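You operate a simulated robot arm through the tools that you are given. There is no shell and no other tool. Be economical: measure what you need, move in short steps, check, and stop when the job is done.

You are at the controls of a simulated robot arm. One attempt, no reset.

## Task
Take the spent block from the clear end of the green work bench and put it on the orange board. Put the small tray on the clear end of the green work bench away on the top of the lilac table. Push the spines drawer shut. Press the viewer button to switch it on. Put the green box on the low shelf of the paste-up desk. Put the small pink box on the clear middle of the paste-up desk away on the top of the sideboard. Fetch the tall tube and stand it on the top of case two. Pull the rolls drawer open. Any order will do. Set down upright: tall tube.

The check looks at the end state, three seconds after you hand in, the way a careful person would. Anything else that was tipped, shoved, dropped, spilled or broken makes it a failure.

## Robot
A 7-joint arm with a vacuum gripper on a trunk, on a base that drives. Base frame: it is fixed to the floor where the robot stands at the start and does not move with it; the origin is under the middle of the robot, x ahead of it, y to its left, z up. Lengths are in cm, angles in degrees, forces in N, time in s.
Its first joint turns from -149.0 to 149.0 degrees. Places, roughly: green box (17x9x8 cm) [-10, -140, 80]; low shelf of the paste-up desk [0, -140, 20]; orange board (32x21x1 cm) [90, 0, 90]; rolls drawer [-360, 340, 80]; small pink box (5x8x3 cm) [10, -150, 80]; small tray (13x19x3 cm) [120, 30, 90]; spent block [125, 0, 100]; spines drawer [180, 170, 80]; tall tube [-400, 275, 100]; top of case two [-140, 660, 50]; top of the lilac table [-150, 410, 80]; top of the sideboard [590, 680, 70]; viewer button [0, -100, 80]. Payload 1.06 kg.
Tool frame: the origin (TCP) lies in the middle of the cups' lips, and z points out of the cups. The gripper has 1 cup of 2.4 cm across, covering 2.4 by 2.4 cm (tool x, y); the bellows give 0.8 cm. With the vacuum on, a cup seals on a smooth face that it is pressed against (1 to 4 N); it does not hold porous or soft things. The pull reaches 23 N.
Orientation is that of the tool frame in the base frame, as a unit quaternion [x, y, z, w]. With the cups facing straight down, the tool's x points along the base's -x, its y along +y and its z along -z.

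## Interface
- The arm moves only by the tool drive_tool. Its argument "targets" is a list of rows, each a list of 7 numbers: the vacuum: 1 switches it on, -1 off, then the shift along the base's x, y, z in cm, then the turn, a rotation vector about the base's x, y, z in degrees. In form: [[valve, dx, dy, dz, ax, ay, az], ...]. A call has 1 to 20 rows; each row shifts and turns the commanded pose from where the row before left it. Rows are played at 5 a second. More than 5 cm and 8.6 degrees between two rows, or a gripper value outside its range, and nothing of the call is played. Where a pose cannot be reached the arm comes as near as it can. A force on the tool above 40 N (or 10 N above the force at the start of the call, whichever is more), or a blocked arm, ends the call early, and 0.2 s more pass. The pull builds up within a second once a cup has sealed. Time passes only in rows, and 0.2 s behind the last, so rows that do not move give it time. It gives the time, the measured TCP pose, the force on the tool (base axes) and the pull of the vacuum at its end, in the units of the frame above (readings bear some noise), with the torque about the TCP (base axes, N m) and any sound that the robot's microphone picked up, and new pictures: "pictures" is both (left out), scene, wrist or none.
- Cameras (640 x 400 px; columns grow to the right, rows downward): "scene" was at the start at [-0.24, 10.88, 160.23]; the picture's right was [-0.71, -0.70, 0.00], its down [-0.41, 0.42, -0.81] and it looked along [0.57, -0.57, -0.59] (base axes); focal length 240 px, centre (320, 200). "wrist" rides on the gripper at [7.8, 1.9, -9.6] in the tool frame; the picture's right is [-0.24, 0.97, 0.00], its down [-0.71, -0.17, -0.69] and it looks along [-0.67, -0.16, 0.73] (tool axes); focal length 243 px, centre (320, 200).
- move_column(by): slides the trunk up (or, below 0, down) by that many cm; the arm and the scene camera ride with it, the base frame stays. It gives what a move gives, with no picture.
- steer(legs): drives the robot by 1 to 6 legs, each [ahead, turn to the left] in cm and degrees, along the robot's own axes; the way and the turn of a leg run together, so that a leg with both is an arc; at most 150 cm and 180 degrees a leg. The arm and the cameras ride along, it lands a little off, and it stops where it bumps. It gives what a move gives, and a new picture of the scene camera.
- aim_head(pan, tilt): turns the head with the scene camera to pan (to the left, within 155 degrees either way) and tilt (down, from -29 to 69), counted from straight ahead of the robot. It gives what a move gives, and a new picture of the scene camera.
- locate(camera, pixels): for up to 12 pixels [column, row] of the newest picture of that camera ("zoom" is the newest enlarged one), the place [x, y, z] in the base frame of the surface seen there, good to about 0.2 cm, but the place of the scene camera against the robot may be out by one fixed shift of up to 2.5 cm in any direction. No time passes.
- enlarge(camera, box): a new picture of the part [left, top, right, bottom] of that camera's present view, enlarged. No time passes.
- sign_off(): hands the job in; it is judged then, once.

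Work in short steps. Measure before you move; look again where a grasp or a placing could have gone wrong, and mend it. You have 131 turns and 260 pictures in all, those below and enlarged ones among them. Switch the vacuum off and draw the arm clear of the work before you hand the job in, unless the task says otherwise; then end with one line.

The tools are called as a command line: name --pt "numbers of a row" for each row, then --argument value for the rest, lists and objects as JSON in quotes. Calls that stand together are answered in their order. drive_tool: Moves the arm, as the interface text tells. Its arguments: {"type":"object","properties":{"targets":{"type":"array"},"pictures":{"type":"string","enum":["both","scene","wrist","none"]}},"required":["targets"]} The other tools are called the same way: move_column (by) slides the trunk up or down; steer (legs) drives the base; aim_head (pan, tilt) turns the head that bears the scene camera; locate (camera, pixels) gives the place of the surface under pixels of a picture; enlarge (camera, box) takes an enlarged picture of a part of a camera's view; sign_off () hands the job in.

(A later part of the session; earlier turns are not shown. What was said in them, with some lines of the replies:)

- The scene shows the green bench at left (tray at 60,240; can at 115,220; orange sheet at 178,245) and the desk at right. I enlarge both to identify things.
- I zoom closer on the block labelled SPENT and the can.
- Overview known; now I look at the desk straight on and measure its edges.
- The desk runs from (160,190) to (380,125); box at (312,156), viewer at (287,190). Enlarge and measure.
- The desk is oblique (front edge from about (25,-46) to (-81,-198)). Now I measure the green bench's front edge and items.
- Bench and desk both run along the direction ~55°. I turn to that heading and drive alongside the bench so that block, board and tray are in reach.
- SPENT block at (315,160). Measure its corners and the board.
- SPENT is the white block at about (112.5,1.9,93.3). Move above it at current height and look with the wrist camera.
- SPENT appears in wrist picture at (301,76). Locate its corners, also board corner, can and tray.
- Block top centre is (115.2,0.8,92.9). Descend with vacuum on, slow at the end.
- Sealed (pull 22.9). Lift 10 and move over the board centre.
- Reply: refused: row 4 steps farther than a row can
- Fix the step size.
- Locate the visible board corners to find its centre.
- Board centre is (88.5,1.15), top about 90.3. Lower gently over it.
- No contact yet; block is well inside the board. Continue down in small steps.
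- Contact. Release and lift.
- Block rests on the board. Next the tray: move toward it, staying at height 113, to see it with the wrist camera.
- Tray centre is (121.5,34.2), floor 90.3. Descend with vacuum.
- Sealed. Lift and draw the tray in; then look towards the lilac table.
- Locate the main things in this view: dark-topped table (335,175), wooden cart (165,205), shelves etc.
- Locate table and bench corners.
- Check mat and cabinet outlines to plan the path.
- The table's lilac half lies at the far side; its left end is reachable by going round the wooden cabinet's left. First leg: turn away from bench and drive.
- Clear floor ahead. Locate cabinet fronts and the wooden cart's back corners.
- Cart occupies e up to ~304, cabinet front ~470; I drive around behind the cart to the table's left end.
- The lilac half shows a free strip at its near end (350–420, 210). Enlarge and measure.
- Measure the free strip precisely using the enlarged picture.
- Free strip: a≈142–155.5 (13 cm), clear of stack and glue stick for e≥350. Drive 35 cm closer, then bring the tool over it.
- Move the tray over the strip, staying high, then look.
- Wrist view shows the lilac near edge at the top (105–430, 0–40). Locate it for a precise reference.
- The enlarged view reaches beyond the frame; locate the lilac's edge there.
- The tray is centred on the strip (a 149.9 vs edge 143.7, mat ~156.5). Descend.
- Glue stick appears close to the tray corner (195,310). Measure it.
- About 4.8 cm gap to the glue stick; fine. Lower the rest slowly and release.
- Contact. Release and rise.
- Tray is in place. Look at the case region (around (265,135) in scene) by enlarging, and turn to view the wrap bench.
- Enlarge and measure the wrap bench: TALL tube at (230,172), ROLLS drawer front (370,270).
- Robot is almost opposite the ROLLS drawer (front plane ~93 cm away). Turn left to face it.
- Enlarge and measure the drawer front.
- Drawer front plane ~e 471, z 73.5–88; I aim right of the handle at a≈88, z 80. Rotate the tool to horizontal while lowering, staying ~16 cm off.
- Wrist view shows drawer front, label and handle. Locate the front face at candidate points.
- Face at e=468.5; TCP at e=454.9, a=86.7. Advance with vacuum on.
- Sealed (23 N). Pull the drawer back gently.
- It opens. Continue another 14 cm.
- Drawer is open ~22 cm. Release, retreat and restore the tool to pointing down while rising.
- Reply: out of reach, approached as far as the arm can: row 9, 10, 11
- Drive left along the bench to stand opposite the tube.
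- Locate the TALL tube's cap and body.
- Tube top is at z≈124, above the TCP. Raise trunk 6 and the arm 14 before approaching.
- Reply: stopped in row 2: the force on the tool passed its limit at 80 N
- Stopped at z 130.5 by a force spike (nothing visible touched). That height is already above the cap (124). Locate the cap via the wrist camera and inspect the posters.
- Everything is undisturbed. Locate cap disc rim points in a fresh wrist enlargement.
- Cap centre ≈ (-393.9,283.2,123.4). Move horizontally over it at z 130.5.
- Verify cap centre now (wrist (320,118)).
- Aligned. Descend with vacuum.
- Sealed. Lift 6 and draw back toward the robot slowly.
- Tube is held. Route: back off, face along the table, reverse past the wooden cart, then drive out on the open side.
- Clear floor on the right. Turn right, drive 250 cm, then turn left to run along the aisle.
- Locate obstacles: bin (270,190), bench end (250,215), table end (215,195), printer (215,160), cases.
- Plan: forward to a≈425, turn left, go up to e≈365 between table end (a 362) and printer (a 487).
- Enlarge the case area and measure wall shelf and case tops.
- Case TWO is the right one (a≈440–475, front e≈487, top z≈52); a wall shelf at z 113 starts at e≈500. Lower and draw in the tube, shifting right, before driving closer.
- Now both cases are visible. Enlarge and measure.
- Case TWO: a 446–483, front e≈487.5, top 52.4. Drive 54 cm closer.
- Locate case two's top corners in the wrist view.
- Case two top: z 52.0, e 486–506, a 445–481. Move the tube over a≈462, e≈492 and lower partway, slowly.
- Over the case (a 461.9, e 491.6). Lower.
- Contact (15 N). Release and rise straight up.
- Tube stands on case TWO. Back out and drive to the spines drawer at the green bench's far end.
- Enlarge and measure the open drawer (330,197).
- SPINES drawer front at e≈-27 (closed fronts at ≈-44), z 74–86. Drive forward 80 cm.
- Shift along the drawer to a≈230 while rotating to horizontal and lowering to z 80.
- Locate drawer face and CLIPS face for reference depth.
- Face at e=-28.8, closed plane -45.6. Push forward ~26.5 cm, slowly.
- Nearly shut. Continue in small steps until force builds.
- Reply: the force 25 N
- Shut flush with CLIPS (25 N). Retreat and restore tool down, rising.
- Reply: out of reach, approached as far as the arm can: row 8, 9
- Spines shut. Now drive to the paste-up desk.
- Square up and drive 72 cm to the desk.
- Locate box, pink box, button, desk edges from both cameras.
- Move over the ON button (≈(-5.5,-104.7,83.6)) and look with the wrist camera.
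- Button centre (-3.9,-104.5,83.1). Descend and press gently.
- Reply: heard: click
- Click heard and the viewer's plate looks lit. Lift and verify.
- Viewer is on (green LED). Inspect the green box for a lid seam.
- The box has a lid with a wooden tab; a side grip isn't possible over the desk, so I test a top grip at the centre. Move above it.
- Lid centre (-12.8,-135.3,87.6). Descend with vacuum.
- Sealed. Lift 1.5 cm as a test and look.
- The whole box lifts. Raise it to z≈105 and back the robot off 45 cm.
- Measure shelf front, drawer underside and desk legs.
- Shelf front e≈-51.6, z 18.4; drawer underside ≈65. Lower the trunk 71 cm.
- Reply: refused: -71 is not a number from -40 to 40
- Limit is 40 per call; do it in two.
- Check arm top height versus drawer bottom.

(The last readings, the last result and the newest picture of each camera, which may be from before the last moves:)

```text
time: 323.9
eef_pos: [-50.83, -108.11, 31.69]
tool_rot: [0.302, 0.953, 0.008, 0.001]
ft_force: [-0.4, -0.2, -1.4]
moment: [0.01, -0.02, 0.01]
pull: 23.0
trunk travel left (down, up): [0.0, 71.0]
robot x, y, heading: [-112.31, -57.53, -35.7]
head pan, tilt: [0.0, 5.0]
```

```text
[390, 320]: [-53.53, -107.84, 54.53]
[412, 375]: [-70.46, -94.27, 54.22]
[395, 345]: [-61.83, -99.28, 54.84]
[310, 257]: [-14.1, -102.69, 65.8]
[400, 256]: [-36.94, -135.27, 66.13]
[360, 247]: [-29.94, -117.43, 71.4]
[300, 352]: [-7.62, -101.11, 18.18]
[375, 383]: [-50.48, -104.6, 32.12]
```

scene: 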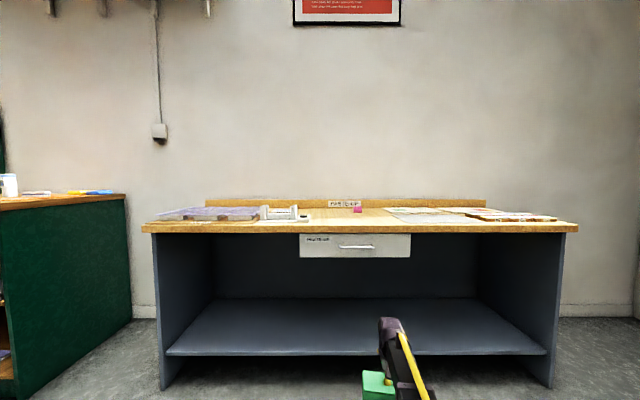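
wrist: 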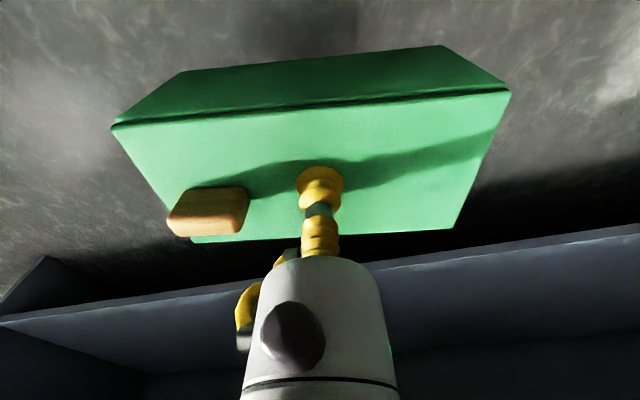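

Arm top 54.8 vs drawer bottom 65.8: clear. Drive forward 47 cm under the desk.

steer --legs '[[47, 0]]'

drive_tool --pt "1 0 0 -2 0 0 0" --pt "1 0 0 0 0 0 0" --pictures "wrist"

```text
time: 326.8
eef_pos: [-12.05, -136.5, 31.72]
tool_rot: [0.305, 0.952, 0.009, 0.001]
ft_force: [-0.6, -0.1, -1.8]
moment: [0.02, 0.01, -0.04]
pull: 22.4
trunk travel left (down, up): [0.0, 71.0]
robot x, y, heading: [-73.19, -85.14, -35.8]
head pan, tilt: [0.0, 5.0]
```

scene: 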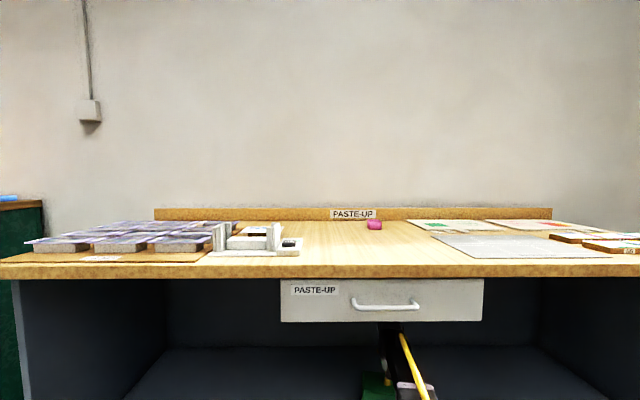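

```text
time: 327.4
eef_pos: [-12.14, -136.54, 29.66]
tool_rot: [0.305, 0.952, 0.009, 0.001]
ft_force: [0.5, -0.8, -1.8]
moment: [0.03, 0.0, 0.03]
pull: 22.9
trunk travel left (down, up): [0.0, 71.0]
robot x, y, heading: [-73.43, -85.14, -36.0]
head pan, tilt: [0.0, 5.0]
```

wrist: 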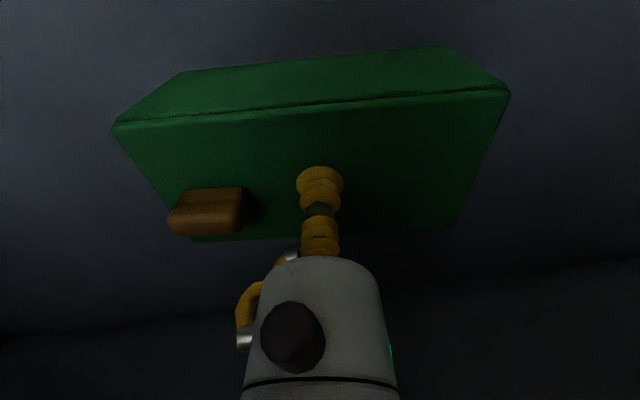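

Box is well over the shelf (e −68). Lower slowly to contact (~25.8).

drive_tool --pt "1 0 0 -1.5 0 0 0" --pt "1 0 0 -1.2 0 0 0" --pt "1 0 0 -0.5 0 0 0" --pt "1 0 0 -0.3 0 0 0" --pt "1 0 0 -0.3 0 0 0" --pt "1 0 0 0 0 0 0" --pictures "none"

```text
time: 328.8
eef_pos: [-12.13, -136.37, 25.92]
tool_rot: [0.305, 0.952, 0.009, 0.002]
ft_force: [0.1, 0.0, -1.9]
moment: [-0.06, 0.02, 0.0]
pull: 22.9
trunk travel left (down, up): [0.0, 71.0]
robot x, y, heading: [-73.53, -85.23, -35.7]
head pan, tilt: [0.0, 5.0]
```

drive_tool --pt "1 0 0 -0.3 0 0 0" --pt "1 0 0 -0.2 0 0 0" --pt "1 0 0 -0.2 0 0 0" --pt "1 0 0 0 0 0 0" --pictures "none"

```text
time: 329.8
eef_pos: [-12.19, -136.28, 25.18]
tool_rot: [0.305, 0.952, 0.009, 0.002]
ft_force: [-2.0, 2.3, 16.4]
moment: [-0.1, 0.07, 0.01]
pull: 22.9
trunk travel left (down, up): [0.0, 71.0]
robot x, y, heading: [-73.3, -85.39, -35.9]
head pan, tilt: [0.0, 5.0]
```

Contact. Release and rise a few cm only (drawer above).

drive_tool --pt "-1 0 0 0.2 0 0 0" --pt "-1 0 0 0 0 0 0" --pt "-1 0 0 0 0 0 0" --pt "-1 0 0 0 0 0 0" --pt "-1 0 0 1 0 0 0" --pt "-1 0 0 3 0 0 0" --pt "-1 0 0 1.5 0 0 0" --pt "-1 0 0 0 0 0 0" --pictures "wrist"

```text
time: 331.6
eef_pos: [-12.16, -136.48, 30.91]
tool_rot: [0.305, 0.952, 0.009, 0.002]
ft_force: [0.4, 0.2, 0.3]
moment: [0.0, 0.03, 0.02]
pull: 0.1
trunk travel left (down, up): [0.0, 71.0]
robot x, y, heading: [-73.58, -85.39, -36.0]
head pan, tilt: [0.0, 5.0]
```

wrist: 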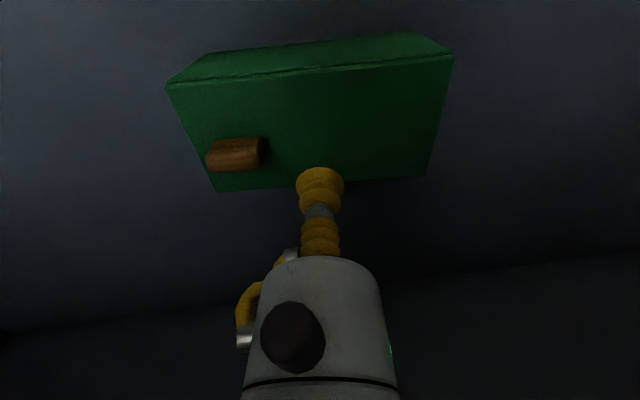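

Box stands on the shelf. Back out and raise the trunk.

steer --legs '[[-50, 0]]'

move_column --by 40

move_column --by 31

aim_head --pan 0 --tilt 35

```text
time: 334.5
eef_pos: [-52.98, -107.17, 30.8]
tool_rot: [0.306, 0.952, 0.009, 0.002]
ft_force: [0.3, -0.4, -0.8]
moment: [-0.01, 0.03, 0.01]
pull: 0.1
trunk travel left (down, up): [0.0, 71.0]
robot x, y, heading: [-114.55, -55.5, -35.8]
head pan, tilt: [0.0, 5.0]
```

scene: 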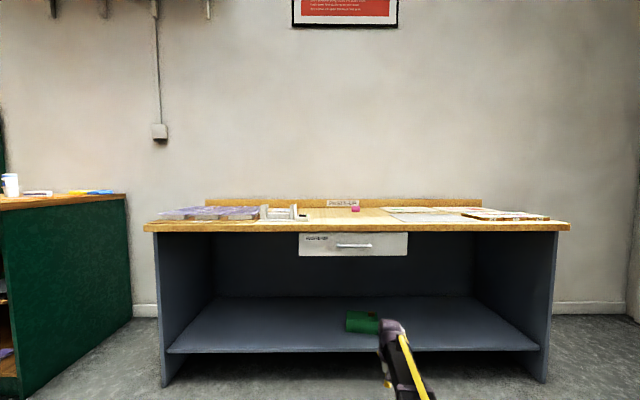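

```text
time: 338.4
eef_pos: [-52.94, -107.08, 70.81]
tool_rot: [0.306, 0.952, 0.008, 0.002]
ft_force: [0.5, 0.2, 0.3]
moment: [-0.03, 0.02, 0.04]
pull: 0.0
trunk travel left (down, up): [-40.0, 31.0]
robot x, y, heading: [-114.55, -55.88, -35.9]
head pan, tilt: [0.0, 5.0]
```

```text
time: 341.4
eef_pos: [-52.82, -107.25, 101.85]
tool_rot: [0.306, 0.952, 0.008, 0.001]
ft_force: [-0.1, -0.6, 0.8]
moment: [0.02, -0.01, 0.0]
pull: 0.0
trunk travel left (down, up): [-71.0, 0.0]
robot x, y, heading: [-113.98, -55.8, -35.7]
head pan, tilt: [0.0, 5.0]
```

```text
time: 342.4
eef_pos: [-52.89, -107.03, 101.82]
tool_rot: [0.306, 0.952, 0.009, 0.002]
ft_force: [-0.5, 0.3, -1.4]
moment: [-0.02, 0.04, 0.01]
pull: 0.0
trunk travel left (down, up): [-71.0, 0.0]
robot x, y, heading: [-114.23, -55.9, -35.9]
head pan, tilt: [0.0, 35.0]
```

scene: 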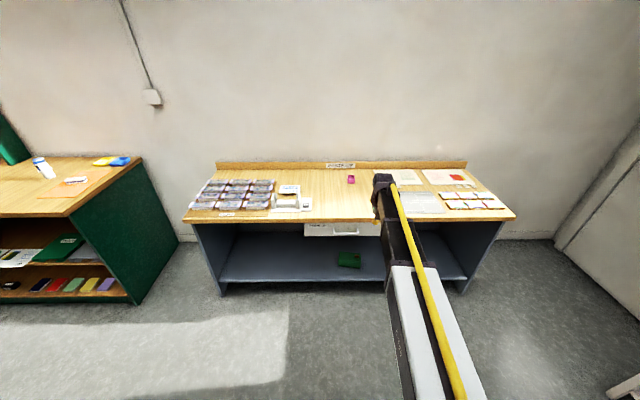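

Drive forward 57 cm for the pink box.

steer --legs '[[0, 0.8], [57, 0]]'

drive_tool --pt "-1 1 0 2 0 0 0" --pt "-1 2 -2 1 0 0 0" --pt "-1 0 0 0 0 0 0" --pictures "wrist"

```text
time: 346.0
eef_pos: [-5.76, -139.42, 101.74]
tool_rot: [0.301, 0.954, 0.009, 0.001]
ft_force: [0.5, -0.9, -0.3]
moment: [0.01, 0.0, 0.01]
pull: 0.0
trunk travel left (down, up): [-71.0, 0.0]
robot x, y, heading: [-67.78, -89.26, -35.4]
head pan, tilt: [0.0, 35.0]
```

scene: 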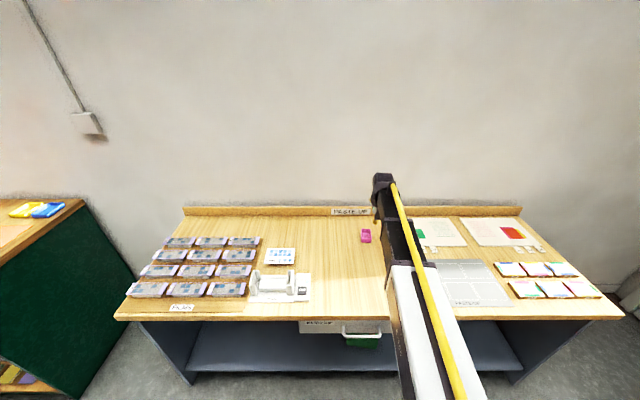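

```text
time: 346.8
eef_pos: [-2.8, -141.46, 104.82]
tool_rot: [0.3, 0.954, 0.01, 0.001]
ft_force: [-0.3, 0.0, 0.7]
moment: [0.01, -0.02, -0.02]
pull: 0.1
trunk travel left (down, up): [-71.0, 0.0]
robot x, y, heading: [-67.57, -89.24, -35.4]
head pan, tilt: [0.0, 35.0]
```

wrist: 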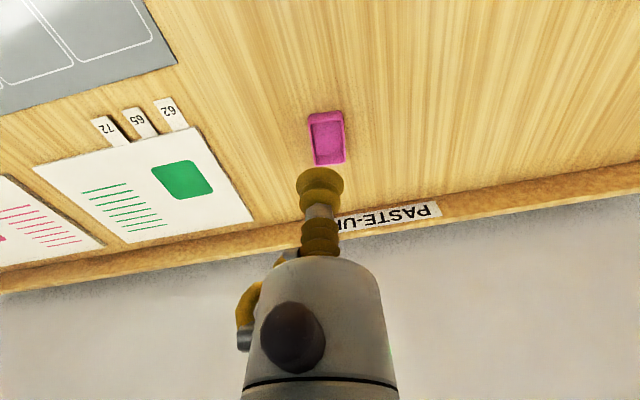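

enlarge --camera "wrist" --box '[280, 95, 376, 155]'

locate --camera "wrist" --pixels '[[309, 114], [342, 111], [345, 162], [317, 164], [326, 138], [313, 125], [340, 150], [327, 120], [330, 155]]'

```text
6.67 times, centred on (328, 125) of wrist
```

zoom: 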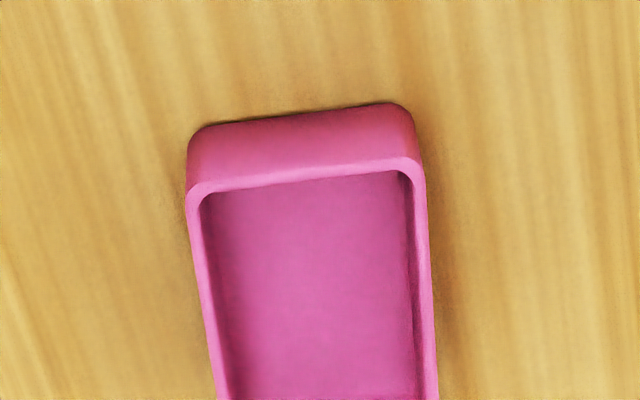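

```text
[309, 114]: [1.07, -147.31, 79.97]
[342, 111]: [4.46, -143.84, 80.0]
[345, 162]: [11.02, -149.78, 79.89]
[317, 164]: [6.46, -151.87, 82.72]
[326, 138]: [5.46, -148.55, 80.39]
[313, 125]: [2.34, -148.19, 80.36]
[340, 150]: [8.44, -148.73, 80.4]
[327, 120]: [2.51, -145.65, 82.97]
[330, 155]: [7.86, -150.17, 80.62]
```

Locate rim corners more precisely.

enlarge --camera "wrist" --box '[280, 110, 376, 170]'

locate --camera "wrist" --pixels '[[309, 125], [343, 121], [346, 158], [316, 162], [327, 122], [331, 161], [314, 145], [344, 140]]'

```text
6.67 times, centred on (328, 140) of wrist
```

zoom: 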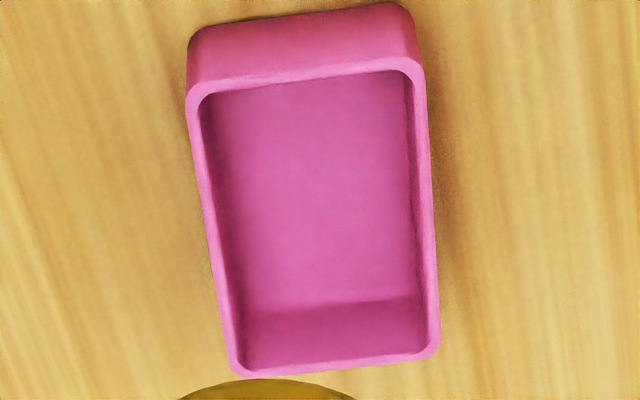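

```text
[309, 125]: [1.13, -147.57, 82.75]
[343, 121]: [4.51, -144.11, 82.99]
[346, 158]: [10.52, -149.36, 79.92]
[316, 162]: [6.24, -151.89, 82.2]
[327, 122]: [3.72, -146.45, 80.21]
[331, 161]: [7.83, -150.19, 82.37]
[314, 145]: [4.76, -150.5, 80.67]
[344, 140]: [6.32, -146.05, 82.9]
```

Pink box centre (5.4,-148.0), floor z 80.4, inner width ~4 cm. Move over and down to just above, then check.

drive_tool --pt "-1 2.75 -2.2 -2 0 0 0" --pt "-1 2.75 -2.2 -2 0 0 0" --pt "-1 2.75 -2.2 -2 0 0 0" --pt "-1 0 0 -4 0 0 0" --pt "-1 0 0 -4 0 0 0" --pt "-1 0 0 -2.5 0 0 0" --pt "-1 0 0 0 0 0 0" --pictures "wrist"

enlarge --camera "wrist" --box '[260, 90, 388, 170]'

locate --camera "wrist" --pixels '[[320, 130], [300, 130], [340, 130], [320, 110], [320, 150]]'

```text
time: 348.4
eef_pos: [5.46, -148.0, 88.58]
tool_rot: [0.302, 0.953, 0.009, 0.002]
ft_force: [-0.8, 0.2, 1.2]
moment: [-0.01, -0.01, 0.0]
pull: 0.1
trunk travel left (down, up): [-71.0, 0.0]
robot x, y, heading: [-67.55, -89.08, -35.4]
head pan, tilt: [0.0, 35.0]
```

wrist: 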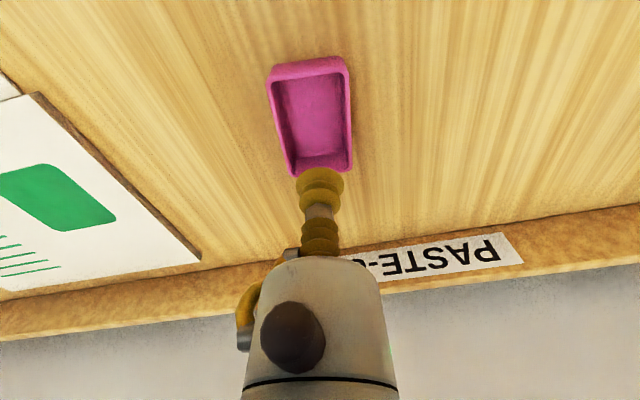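

```text
5.00 times, centred on (324, 130) of wrist
```

zoom: 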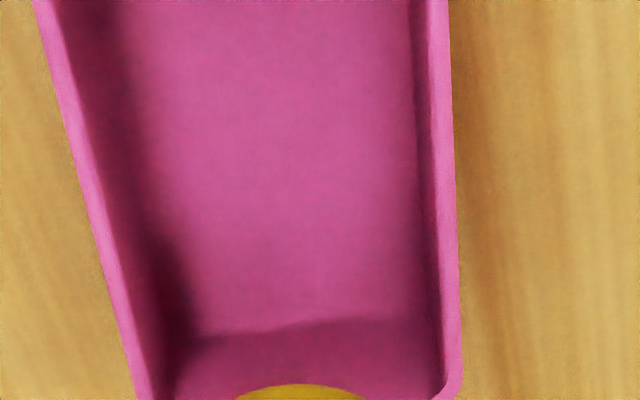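

```text
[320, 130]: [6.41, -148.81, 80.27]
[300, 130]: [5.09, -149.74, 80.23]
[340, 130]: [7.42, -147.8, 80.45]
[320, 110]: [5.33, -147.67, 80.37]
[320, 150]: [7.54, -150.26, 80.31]
```

Centred in the tray. Descend with vacuum.

drive_tool --pt "1 0 0 -3 0 0 0" --pt "1 0 0 -3 0 0 0" --pt "1 0 0 -1.5 0 0 0" --pt "1 0 0 -0.5 0 0 0" --pt "1 0 0 -0.3 0 0 0" --pt "1 0 0 -0.3 0 0 0" --pt "1 0 0 0 0 0 0" --pt "1 0 0 0 0 0 0" --pictures "none"

```text
time: 350.2
eef_pos: [5.47, -148.08, 80.08]
tool_rot: [0.301, 0.954, 0.009, 0.003]
ft_force: [3.3, -1.2, 17.2]
moment: [-0.13, 0.1, 0.02]
pull: 23.0
trunk travel left (down, up): [-71.0, 0.0]
robot x, y, heading: [-67.44, -88.9, -35.5]
head pan, tilt: [0.0, 35.0]
```

Sealed. Lift and draw in.

drive_tool --pt "1 0 0 1 0 0 0" --pt "1 0 0 4 0 0 0" --pt "1 0 0 5 0 0 0" --pt "1 0 0 5 0 0 0" --pt "1 0 0 5 0 0 0" --pt "1 -3.2 2.2 2 0 0 0" --pt "1 -3.2 2.2 2 0 0 0" --pt "1 -3.2 2.2 2 0 0 0" --pt "1 -3.2 2.2 0 0 0 0" --pt "1 0 0 0 0 0 0" --pictures "wrist"

steer --legs '[[-60, 0], [0, 90], [140, 0], [140, 0]]'

aim_head --pan 0 --tilt 22

```text
time: 352.4
eef_pos: [-7.4, -139.53, 105.8]
tool_rot: [0.3, 0.954, 0.01, 0.002]
ft_force: [0.1, -0.8, -0.3]
moment: [-0.04, -0.01, 0.02]
pull: 22.6
trunk travel left (down, up): [-71.0, 0.0]
robot x, y, heading: [-67.4, -89.17, -35.6]
head pan, tilt: [0.0, 35.0]
```

wrist: 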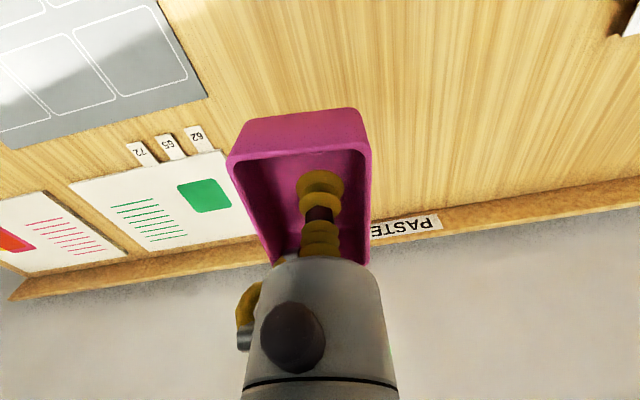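

```text
time: 372.6
eef_pos: [97.79, 231.7, 105.8]
tool_rot: [-0.466, 0.885, 0.007, -0.005]
ft_force: [-0.7, -0.1, 0.0]
moment: [0.03, 0.03, -0.02]
pull: 22.8
trunk travel left (down, up): [-71.0, 0.0]
robot x, y, heading: [48.07, 170.67, 55.2]
head pan, tilt: [0.0, 35.0]
```

scene: 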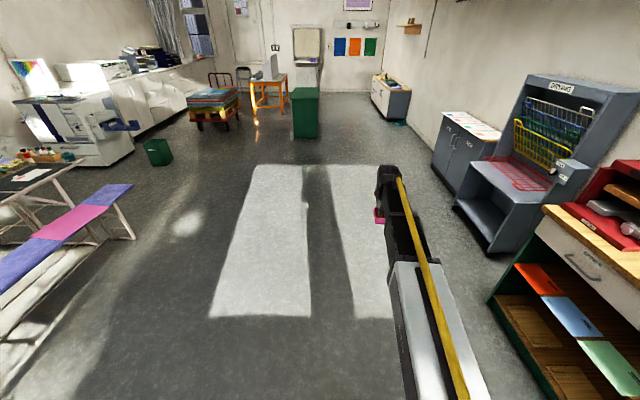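

```text
time: 373.4
eef_pos: [97.82, 231.77, 105.77]
tool_rot: [-0.466, 0.885, 0.008, -0.005]
ft_force: [0.0, 0.3, -0.4]
moment: [0.0, -0.01, 0.0]
pull: 22.9
trunk travel left (down, up): [-71.0, 0.0]
robot x, y, heading: [47.91, 170.91, 55.5]
head pan, tilt: [0.0, 22.0]
```

scene: 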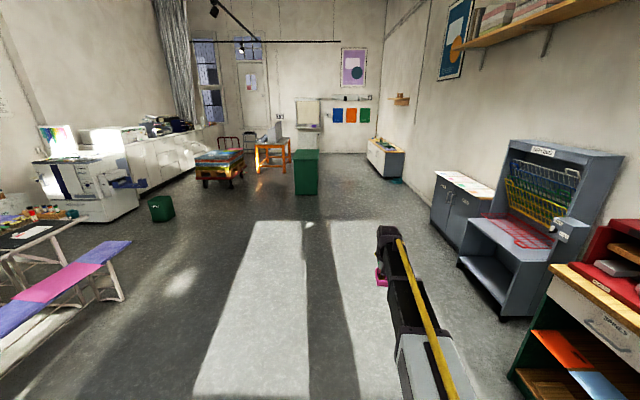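

Measure green cabinet, sideboard and lockers.

enlarge --camera "scene" --box '[280, 110, 440, 210]'

locate --camera "scene" --pixels '[[318, 192], [296, 194], [384, 177], [368, 158], [405, 176], [380, 143], [400, 151], [432, 219], [458, 265], [395, 182], [303, 150], [316, 150]]'

```text
4.00 times, centred on (360, 160) of scene
```

zoom: 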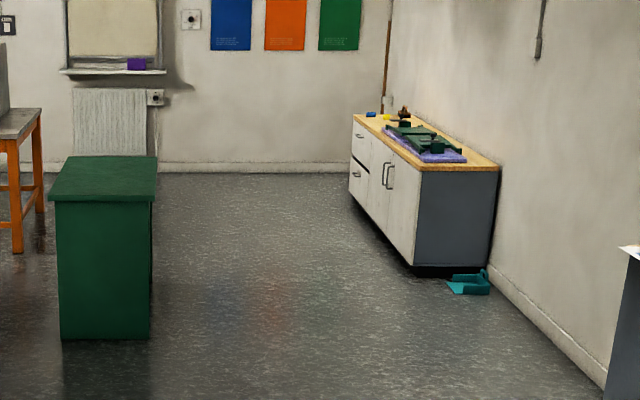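

```text
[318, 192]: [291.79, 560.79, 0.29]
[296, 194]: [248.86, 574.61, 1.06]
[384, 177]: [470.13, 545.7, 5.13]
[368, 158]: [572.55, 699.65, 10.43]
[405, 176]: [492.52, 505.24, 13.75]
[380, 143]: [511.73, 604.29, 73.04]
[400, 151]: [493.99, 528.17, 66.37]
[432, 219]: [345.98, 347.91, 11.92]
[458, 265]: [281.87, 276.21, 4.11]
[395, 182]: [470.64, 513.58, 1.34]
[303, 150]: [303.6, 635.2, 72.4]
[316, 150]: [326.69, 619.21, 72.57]
```

Lane is clear at e≈10 between lockers (−80) and green cabinet (83). Drive to the sideboard.

steer --legs '[[0, -6], [150, 0], [150, 0], [150, 0], [110, 0]]'

aim_head --pan -50 --tilt 30

```text
time: 400.7
eef_pos: [481.17, 643.36, 105.75]
tool_rot: [-0.402, 0.916, 0.009, -0.005]
ft_force: [-0.8, 0.0, -0.2]
moment: [0.01, 0.01, -0.01]
pull: 23.6
trunk travel left (down, up): [-71.0, 0.0]
robot x, y, heading: [422.65, 590.52, 47.1]
head pan, tilt: [0.0, 22.0]
```

scene: 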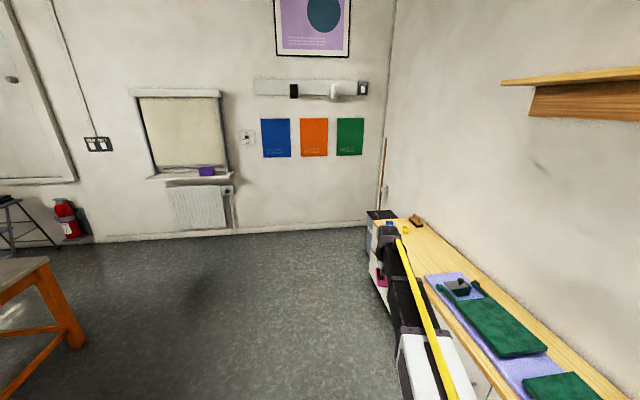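

```text
time: 401.9
eef_pos: [481.09, 643.21, 105.71]
tool_rot: [-0.402, 0.915, 0.009, -0.005]
ft_force: [-0.1, -0.6, -0.9]
moment: [-0.03, -0.02, -0.02]
pull: 22.9
trunk travel left (down, up): [-71.0, 0.0]
robot x, y, heading: [423.36, 590.37, 47.1]
head pan, tilt: [-50.0, 30.0]
```

scene: 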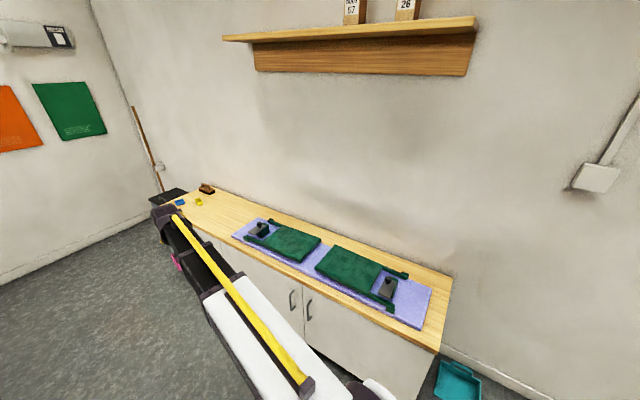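

Free wood area is around (230,210). Locate it and edges.

locate --camera "scene" --pixels '[[232, 235], [262, 219], [225, 212], [210, 205], [240, 212], [199, 201], [205, 189], [213, 187], [440, 350], [181, 203], [225, 235]]'

enlarge --camera "scene" --box '[140, 150, 300, 250]'

```text
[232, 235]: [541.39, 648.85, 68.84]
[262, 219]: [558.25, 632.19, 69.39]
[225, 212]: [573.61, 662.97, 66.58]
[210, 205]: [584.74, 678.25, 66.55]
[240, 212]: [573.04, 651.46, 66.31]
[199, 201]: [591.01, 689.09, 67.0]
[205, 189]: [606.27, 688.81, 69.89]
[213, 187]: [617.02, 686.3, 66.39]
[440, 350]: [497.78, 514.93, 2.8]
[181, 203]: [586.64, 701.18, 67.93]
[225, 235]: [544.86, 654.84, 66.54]
```

```text
4.00 times, centred on (220, 200) of scene
```

zoom: 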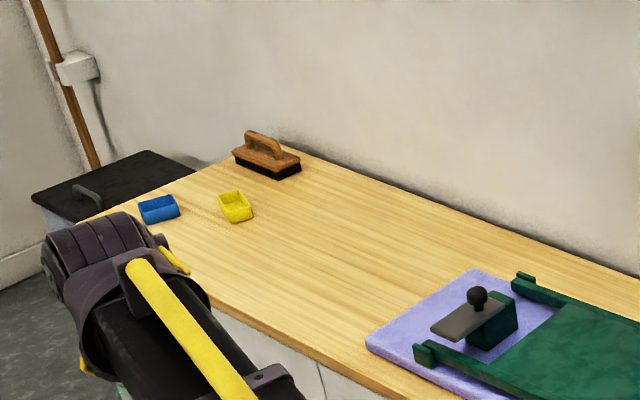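

Target spot a≈868, e≈−88. First swing the arm to the robot's right, so it won't lead ahead toward the end wall.

drive_tool --pt "1 1.7 -4.28 0 0 0 0" --pt "1 1.7 -4.28 0 0 0 0" --pt "1 1.7 -4.28 0 0 0 0" --pt "1 1.7 -4.28 0 0 0 0" --pt "1 1.7 -4.28 0 0 0 0" --pt "1 1.7 -4.28 0 0 0 0" --pt "1 1.7 -4.28 0 0 0 0" --pt "1 1.7 -4.28 0 0 0 0" --pt "1 1.7 -4.28 0 0 0 0" --pt "1 1.7 -4.28 0 0 0 0" --pt "1 1.7 -4.28 0 0 0 0" --pt "1 1.7 -4.28 0 0 0 0" --pt "1 1.7 -4.28 0 0 0 0" --pt "1 0 0 0 0 0 0" --pictures "none"

steer --legs '[[0, 8], [105, 0]]'

aim_head --pan -65 --tilt 40

```text
time: 404.9
eef_pos: [503.13, 587.28, 105.85]
tool_rot: [-0.401, 0.916, 0.009, -0.004]
ft_force: [0.3, 0.5, 0.1]
moment: [-0.01, -0.03, -0.01]
pull: 22.6
trunk travel left (down, up): [-71.0, 0.0]
robot x, y, heading: [422.96, 590.6, 47.2]
head pan, tilt: [-50.0, 30.0]
```

```text
time: 410.8
eef_pos: [560.61, 682.42, 105.85]
tool_rot: [-0.467, 0.884, 0.008, -0.006]
ft_force: [0.0, -0.3, -0.1]
moment: [0.0, -0.03, 0.0]
pull: 22.7
trunk travel left (down, up): [-71.0, 0.0]
robot x, y, heading: [480.81, 673.59, 55.4]
head pan, tilt: [-50.0, 30.0]
```

scene: 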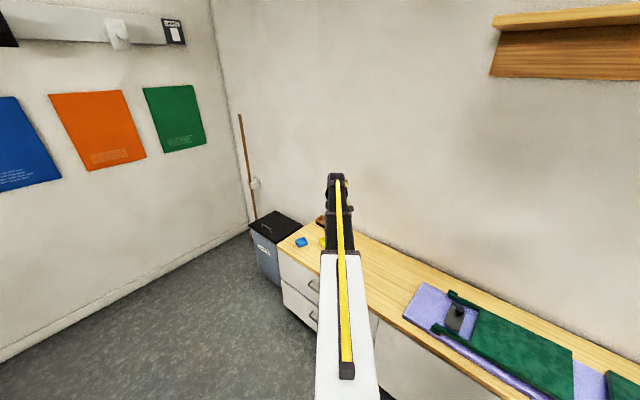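

```text
time: 411.5
eef_pos: [560.64, 682.43, 105.89]
tool_rot: [-0.467, 0.884, 0.008, -0.005]
ft_force: [0.0, 0.1, 0.4]
moment: [0.02, -0.03, 0.0]
pull: 22.9
trunk travel left (down, up): [-71.0, 0.0]
robot x, y, heading: [480.98, 673.84, 55.4]
head pan, tilt: [-65.0, 40.0]
```

scene: 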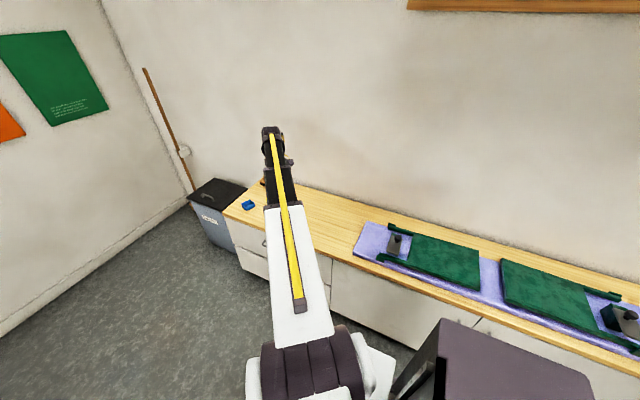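

Locate free area points (320,205), (335,215), mat corner.

locate --camera "scene" --pixels '[[320, 205], [335, 215], [330, 235], [355, 248], [367, 224], [310, 225], [345, 200], [247, 205]]'

drive_tool --pt "1 0 0 0 0 0 0" --pictures "wrist"

```text
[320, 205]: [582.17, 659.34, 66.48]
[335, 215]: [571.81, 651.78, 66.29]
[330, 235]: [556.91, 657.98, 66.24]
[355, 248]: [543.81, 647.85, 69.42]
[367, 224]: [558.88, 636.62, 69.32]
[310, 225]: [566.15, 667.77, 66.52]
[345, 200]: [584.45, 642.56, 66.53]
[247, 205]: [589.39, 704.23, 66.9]
```

```text
time: 411.9
eef_pos: [560.68, 682.35, 105.87]
tool_rot: [-0.467, 0.884, 0.007, -0.005]
ft_force: [0.4, -0.4, 0.7]
moment: [-0.03, -0.01, 0.01]
pull: 22.9
trunk travel left (down, up): [-71.0, 0.0]
robot x, y, heading: [481.04, 673.65, 55.3]
head pan, tilt: [-65.0, 40.0]
```

wrist: 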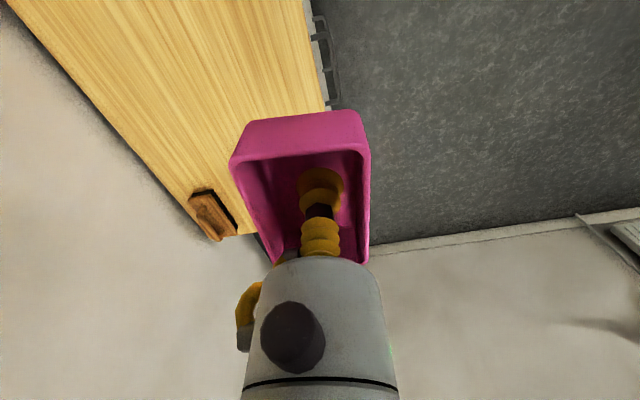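

Verify with wrist locates the empty table surface and edge.

locate --camera "wrist" --pixels '[[200, 60], [310, 60], [240, 110], [230, 40], [100, 60], [210, 200], [250, 20]]'

```text
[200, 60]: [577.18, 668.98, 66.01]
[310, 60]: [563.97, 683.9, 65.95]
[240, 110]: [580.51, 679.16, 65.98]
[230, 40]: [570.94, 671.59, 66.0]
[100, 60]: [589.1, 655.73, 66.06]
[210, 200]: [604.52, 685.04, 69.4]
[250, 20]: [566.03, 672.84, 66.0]
```

Top z 66.0. Move over (569,657) and descend to 5 cm above.

drive_tool --pt "1 1.4 -4.23 0 0 0 0" --pt "1 1.4 -4.23 0 0 0 0" --pt "1 1.4 -4.23 0 0 0 0" --pt "1 1.4 -4.23 0 0 0 0" --pt "1 1.4 -4.23 0 0 0 0" --pt "1 1.4 -4.23 0 0 0 0" --pt "1 0 0 -5 0 0 0" --pt "1 0 0 -5 0 0 0" --pt "1 0 0 -5 0 0 0" --pt "1 0 0 -5 0 0 0" --pt "1 0 0 -5 0 0 0" --pt "1 0 0 -5 0 0 0" --pt "1 0 0 -4 0 0 0" --pt "1 0 0 0 0 0 0" --pictures "both"

```text
time: 414.9
eef_pos: [569.02, 656.92, 71.88]
tool_rot: [-0.467, 0.884, 0.008, -0.005]
ft_force: [-0.1, -0.4, -0.3]
moment: [0.01, 0.0, 0.03]
pull: 23.1
trunk travel left (down, up): [-71.0, 0.0]
robot x, y, heading: [480.85, 673.94, 55.7]
head pan, tilt: [-65.0, 40.0]
```

scene: 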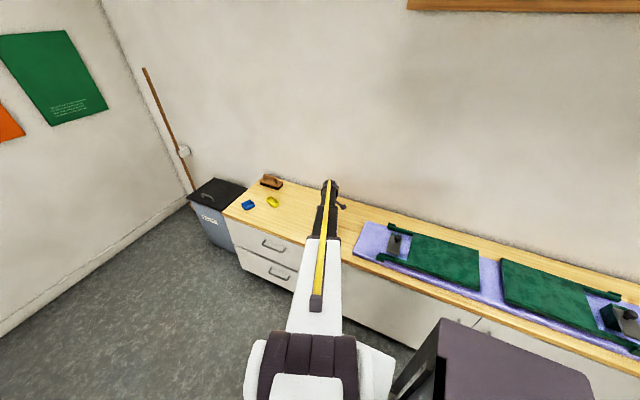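
wrist: 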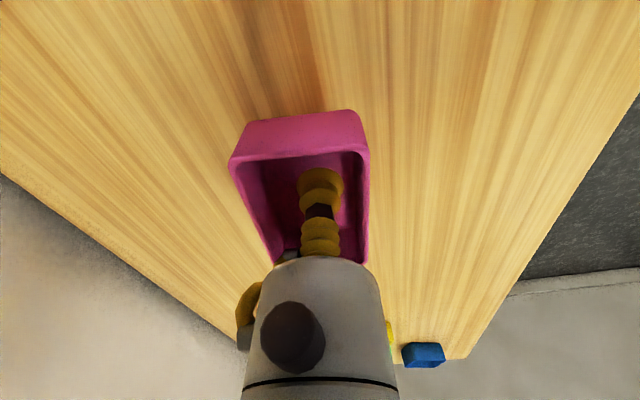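

Clear beneath. Lower to contact.

drive_tool --pt "1 0 0 -3 0 0 0" --pt "1 0 0 -1.5 0 0 0" --pt "1 0 0 -0.5 0 0 0" --pt "1 0 0 -0.3 0 0 0" --pt "1 0 0 -0.3 0 0 0" --pt "1 0 0 -0.2 0 0 0" --pt "1 0 0 0 0 0 0" --pictures "none"

```text
time: 416.5
eef_pos: [569.02, 657.0, 66.24]
tool_rot: [-0.467, 0.884, 0.006, -0.005]
ft_force: [0.8, 0.0, 15.0]
moment: [-0.07, -0.12, -0.04]
pull: 23.0
trunk travel left (down, up): [-71.0, 0.0]
robot x, y, heading: [480.87, 674.05, 55.3]
head pan, tilt: [-65.0, 40.0]
```

Contact. Release and rise.

drive_tool --pt "-1 0 0 0.2 0 0 0" --pt "-1 0 0 0 0 0 0" --pt "-1 0 0 0 0 0 0" --pt "-1 0 0 0 0 0 0" --pt "-1 0 0 1 0 0 0" --pt "-1 0 0 4 0 0 0" --pt "-1 0 0 5 0 0 0" --pt "-1 0 0 5 0 0 0" --pt "-1 0 0 5 0 0 0" --pt "-1 0 0 5 0 0 0" --pt "-1 0 0 5 0 0 0" --pt "-1 -3.5 2 3 0 0 0" --pt "-1 0 0 0 0 0 0" --pictures "both"

```text
refused: row 12 steps farther than a row can; nothing moved
```

drive_tool --pt "-1 0 0 0.2 0 0 0" --pt "-1 0 0 0 0 0 0" --pt "-1 0 0 0 0 0 0" --pt "-1 0 0 0 0 0 0" --pt "-1 0 0 1 0 0 0" --pt "-1 0 0 4 0 0 0" --pt "-1 0 0 5 0 0 0" --pt "-1 0 0 5 0 0 0" --pt "-1 0 0 5 0 0 0" --pt "-1 0 0 5 0 0 0" --pt "-1 0 0 5 0 0 0" --pt "-1 -3.5 2 1 0 0 0" --pt "-1 0 0 0 0 0 0" --pictures "both"

```text
time: 419.3
eef_pos: [565.22, 659.15, 97.46]
tool_rot: [-0.468, 0.884, 0.008, -0.005]
ft_force: [1.0, 0.7, 0.8]
moment: [-0.02, -0.04, 0.0]
pull: 0.0
trunk travel left (down, up): [-71.0, 0.0]
robot x, y, heading: [480.91, 674.09, 55.5]
head pan, tilt: [-65.0, 40.0]
```

scene: 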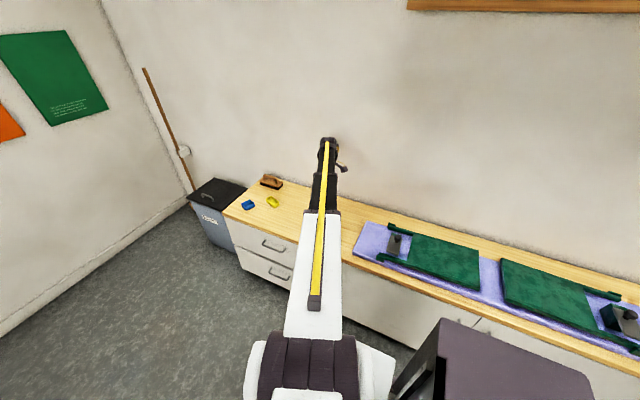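
wrist: 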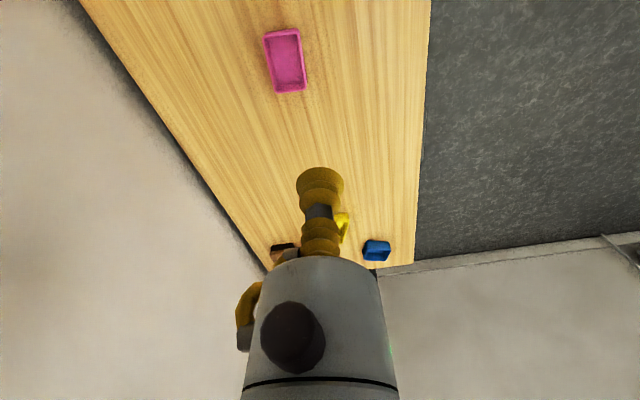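

Pink box is on the sideboard. Draw the arm clear of it before handing in.

drive_tool --pt "-1 -3.6 2.5 0 0 0 0" --pt "-1 -3.6 2.5 0 0 0 0" --pt "-1 -3.6 2.5 0 0 0 0" --pt "-1 -3.6 2.5 0 0 0 0" --pt "-1 -3.6 2.5 0 0 0 0" --pt "-1 0 0 0 0 0 0" --pictures "scene"

```text
time: 420.7
eef_pos: [547.34, 671.63, 97.39]
tool_rot: [-0.467, 0.884, 0.007, -0.004]
ft_force: [-0.2, 0.5, 0.4]
moment: [0.03, 0.0, -0.01]
pull: 0.0
trunk travel left (down, up): [-71.0, 0.0]
robot x, y, heading: [480.55, 673.43, 55.3]
head pan, tilt: [-65.0, 40.0]
```

scene: 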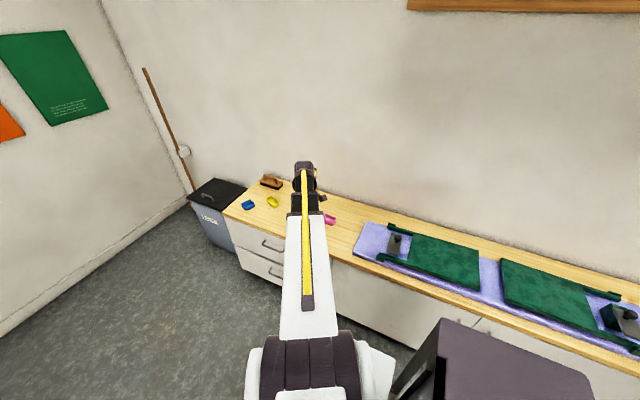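

All tasks are done; the vacuum is off and the arm is clear. Handing in.

sign_off

```text
The job is handed in.
```

All eight tasks are done and handed in: the spent block, small tray, green box, pink box and tall tube (standing upright) are in their places, the spines drawer is shut, the rolls drawer is open about 22 cm, and the viewer is on.
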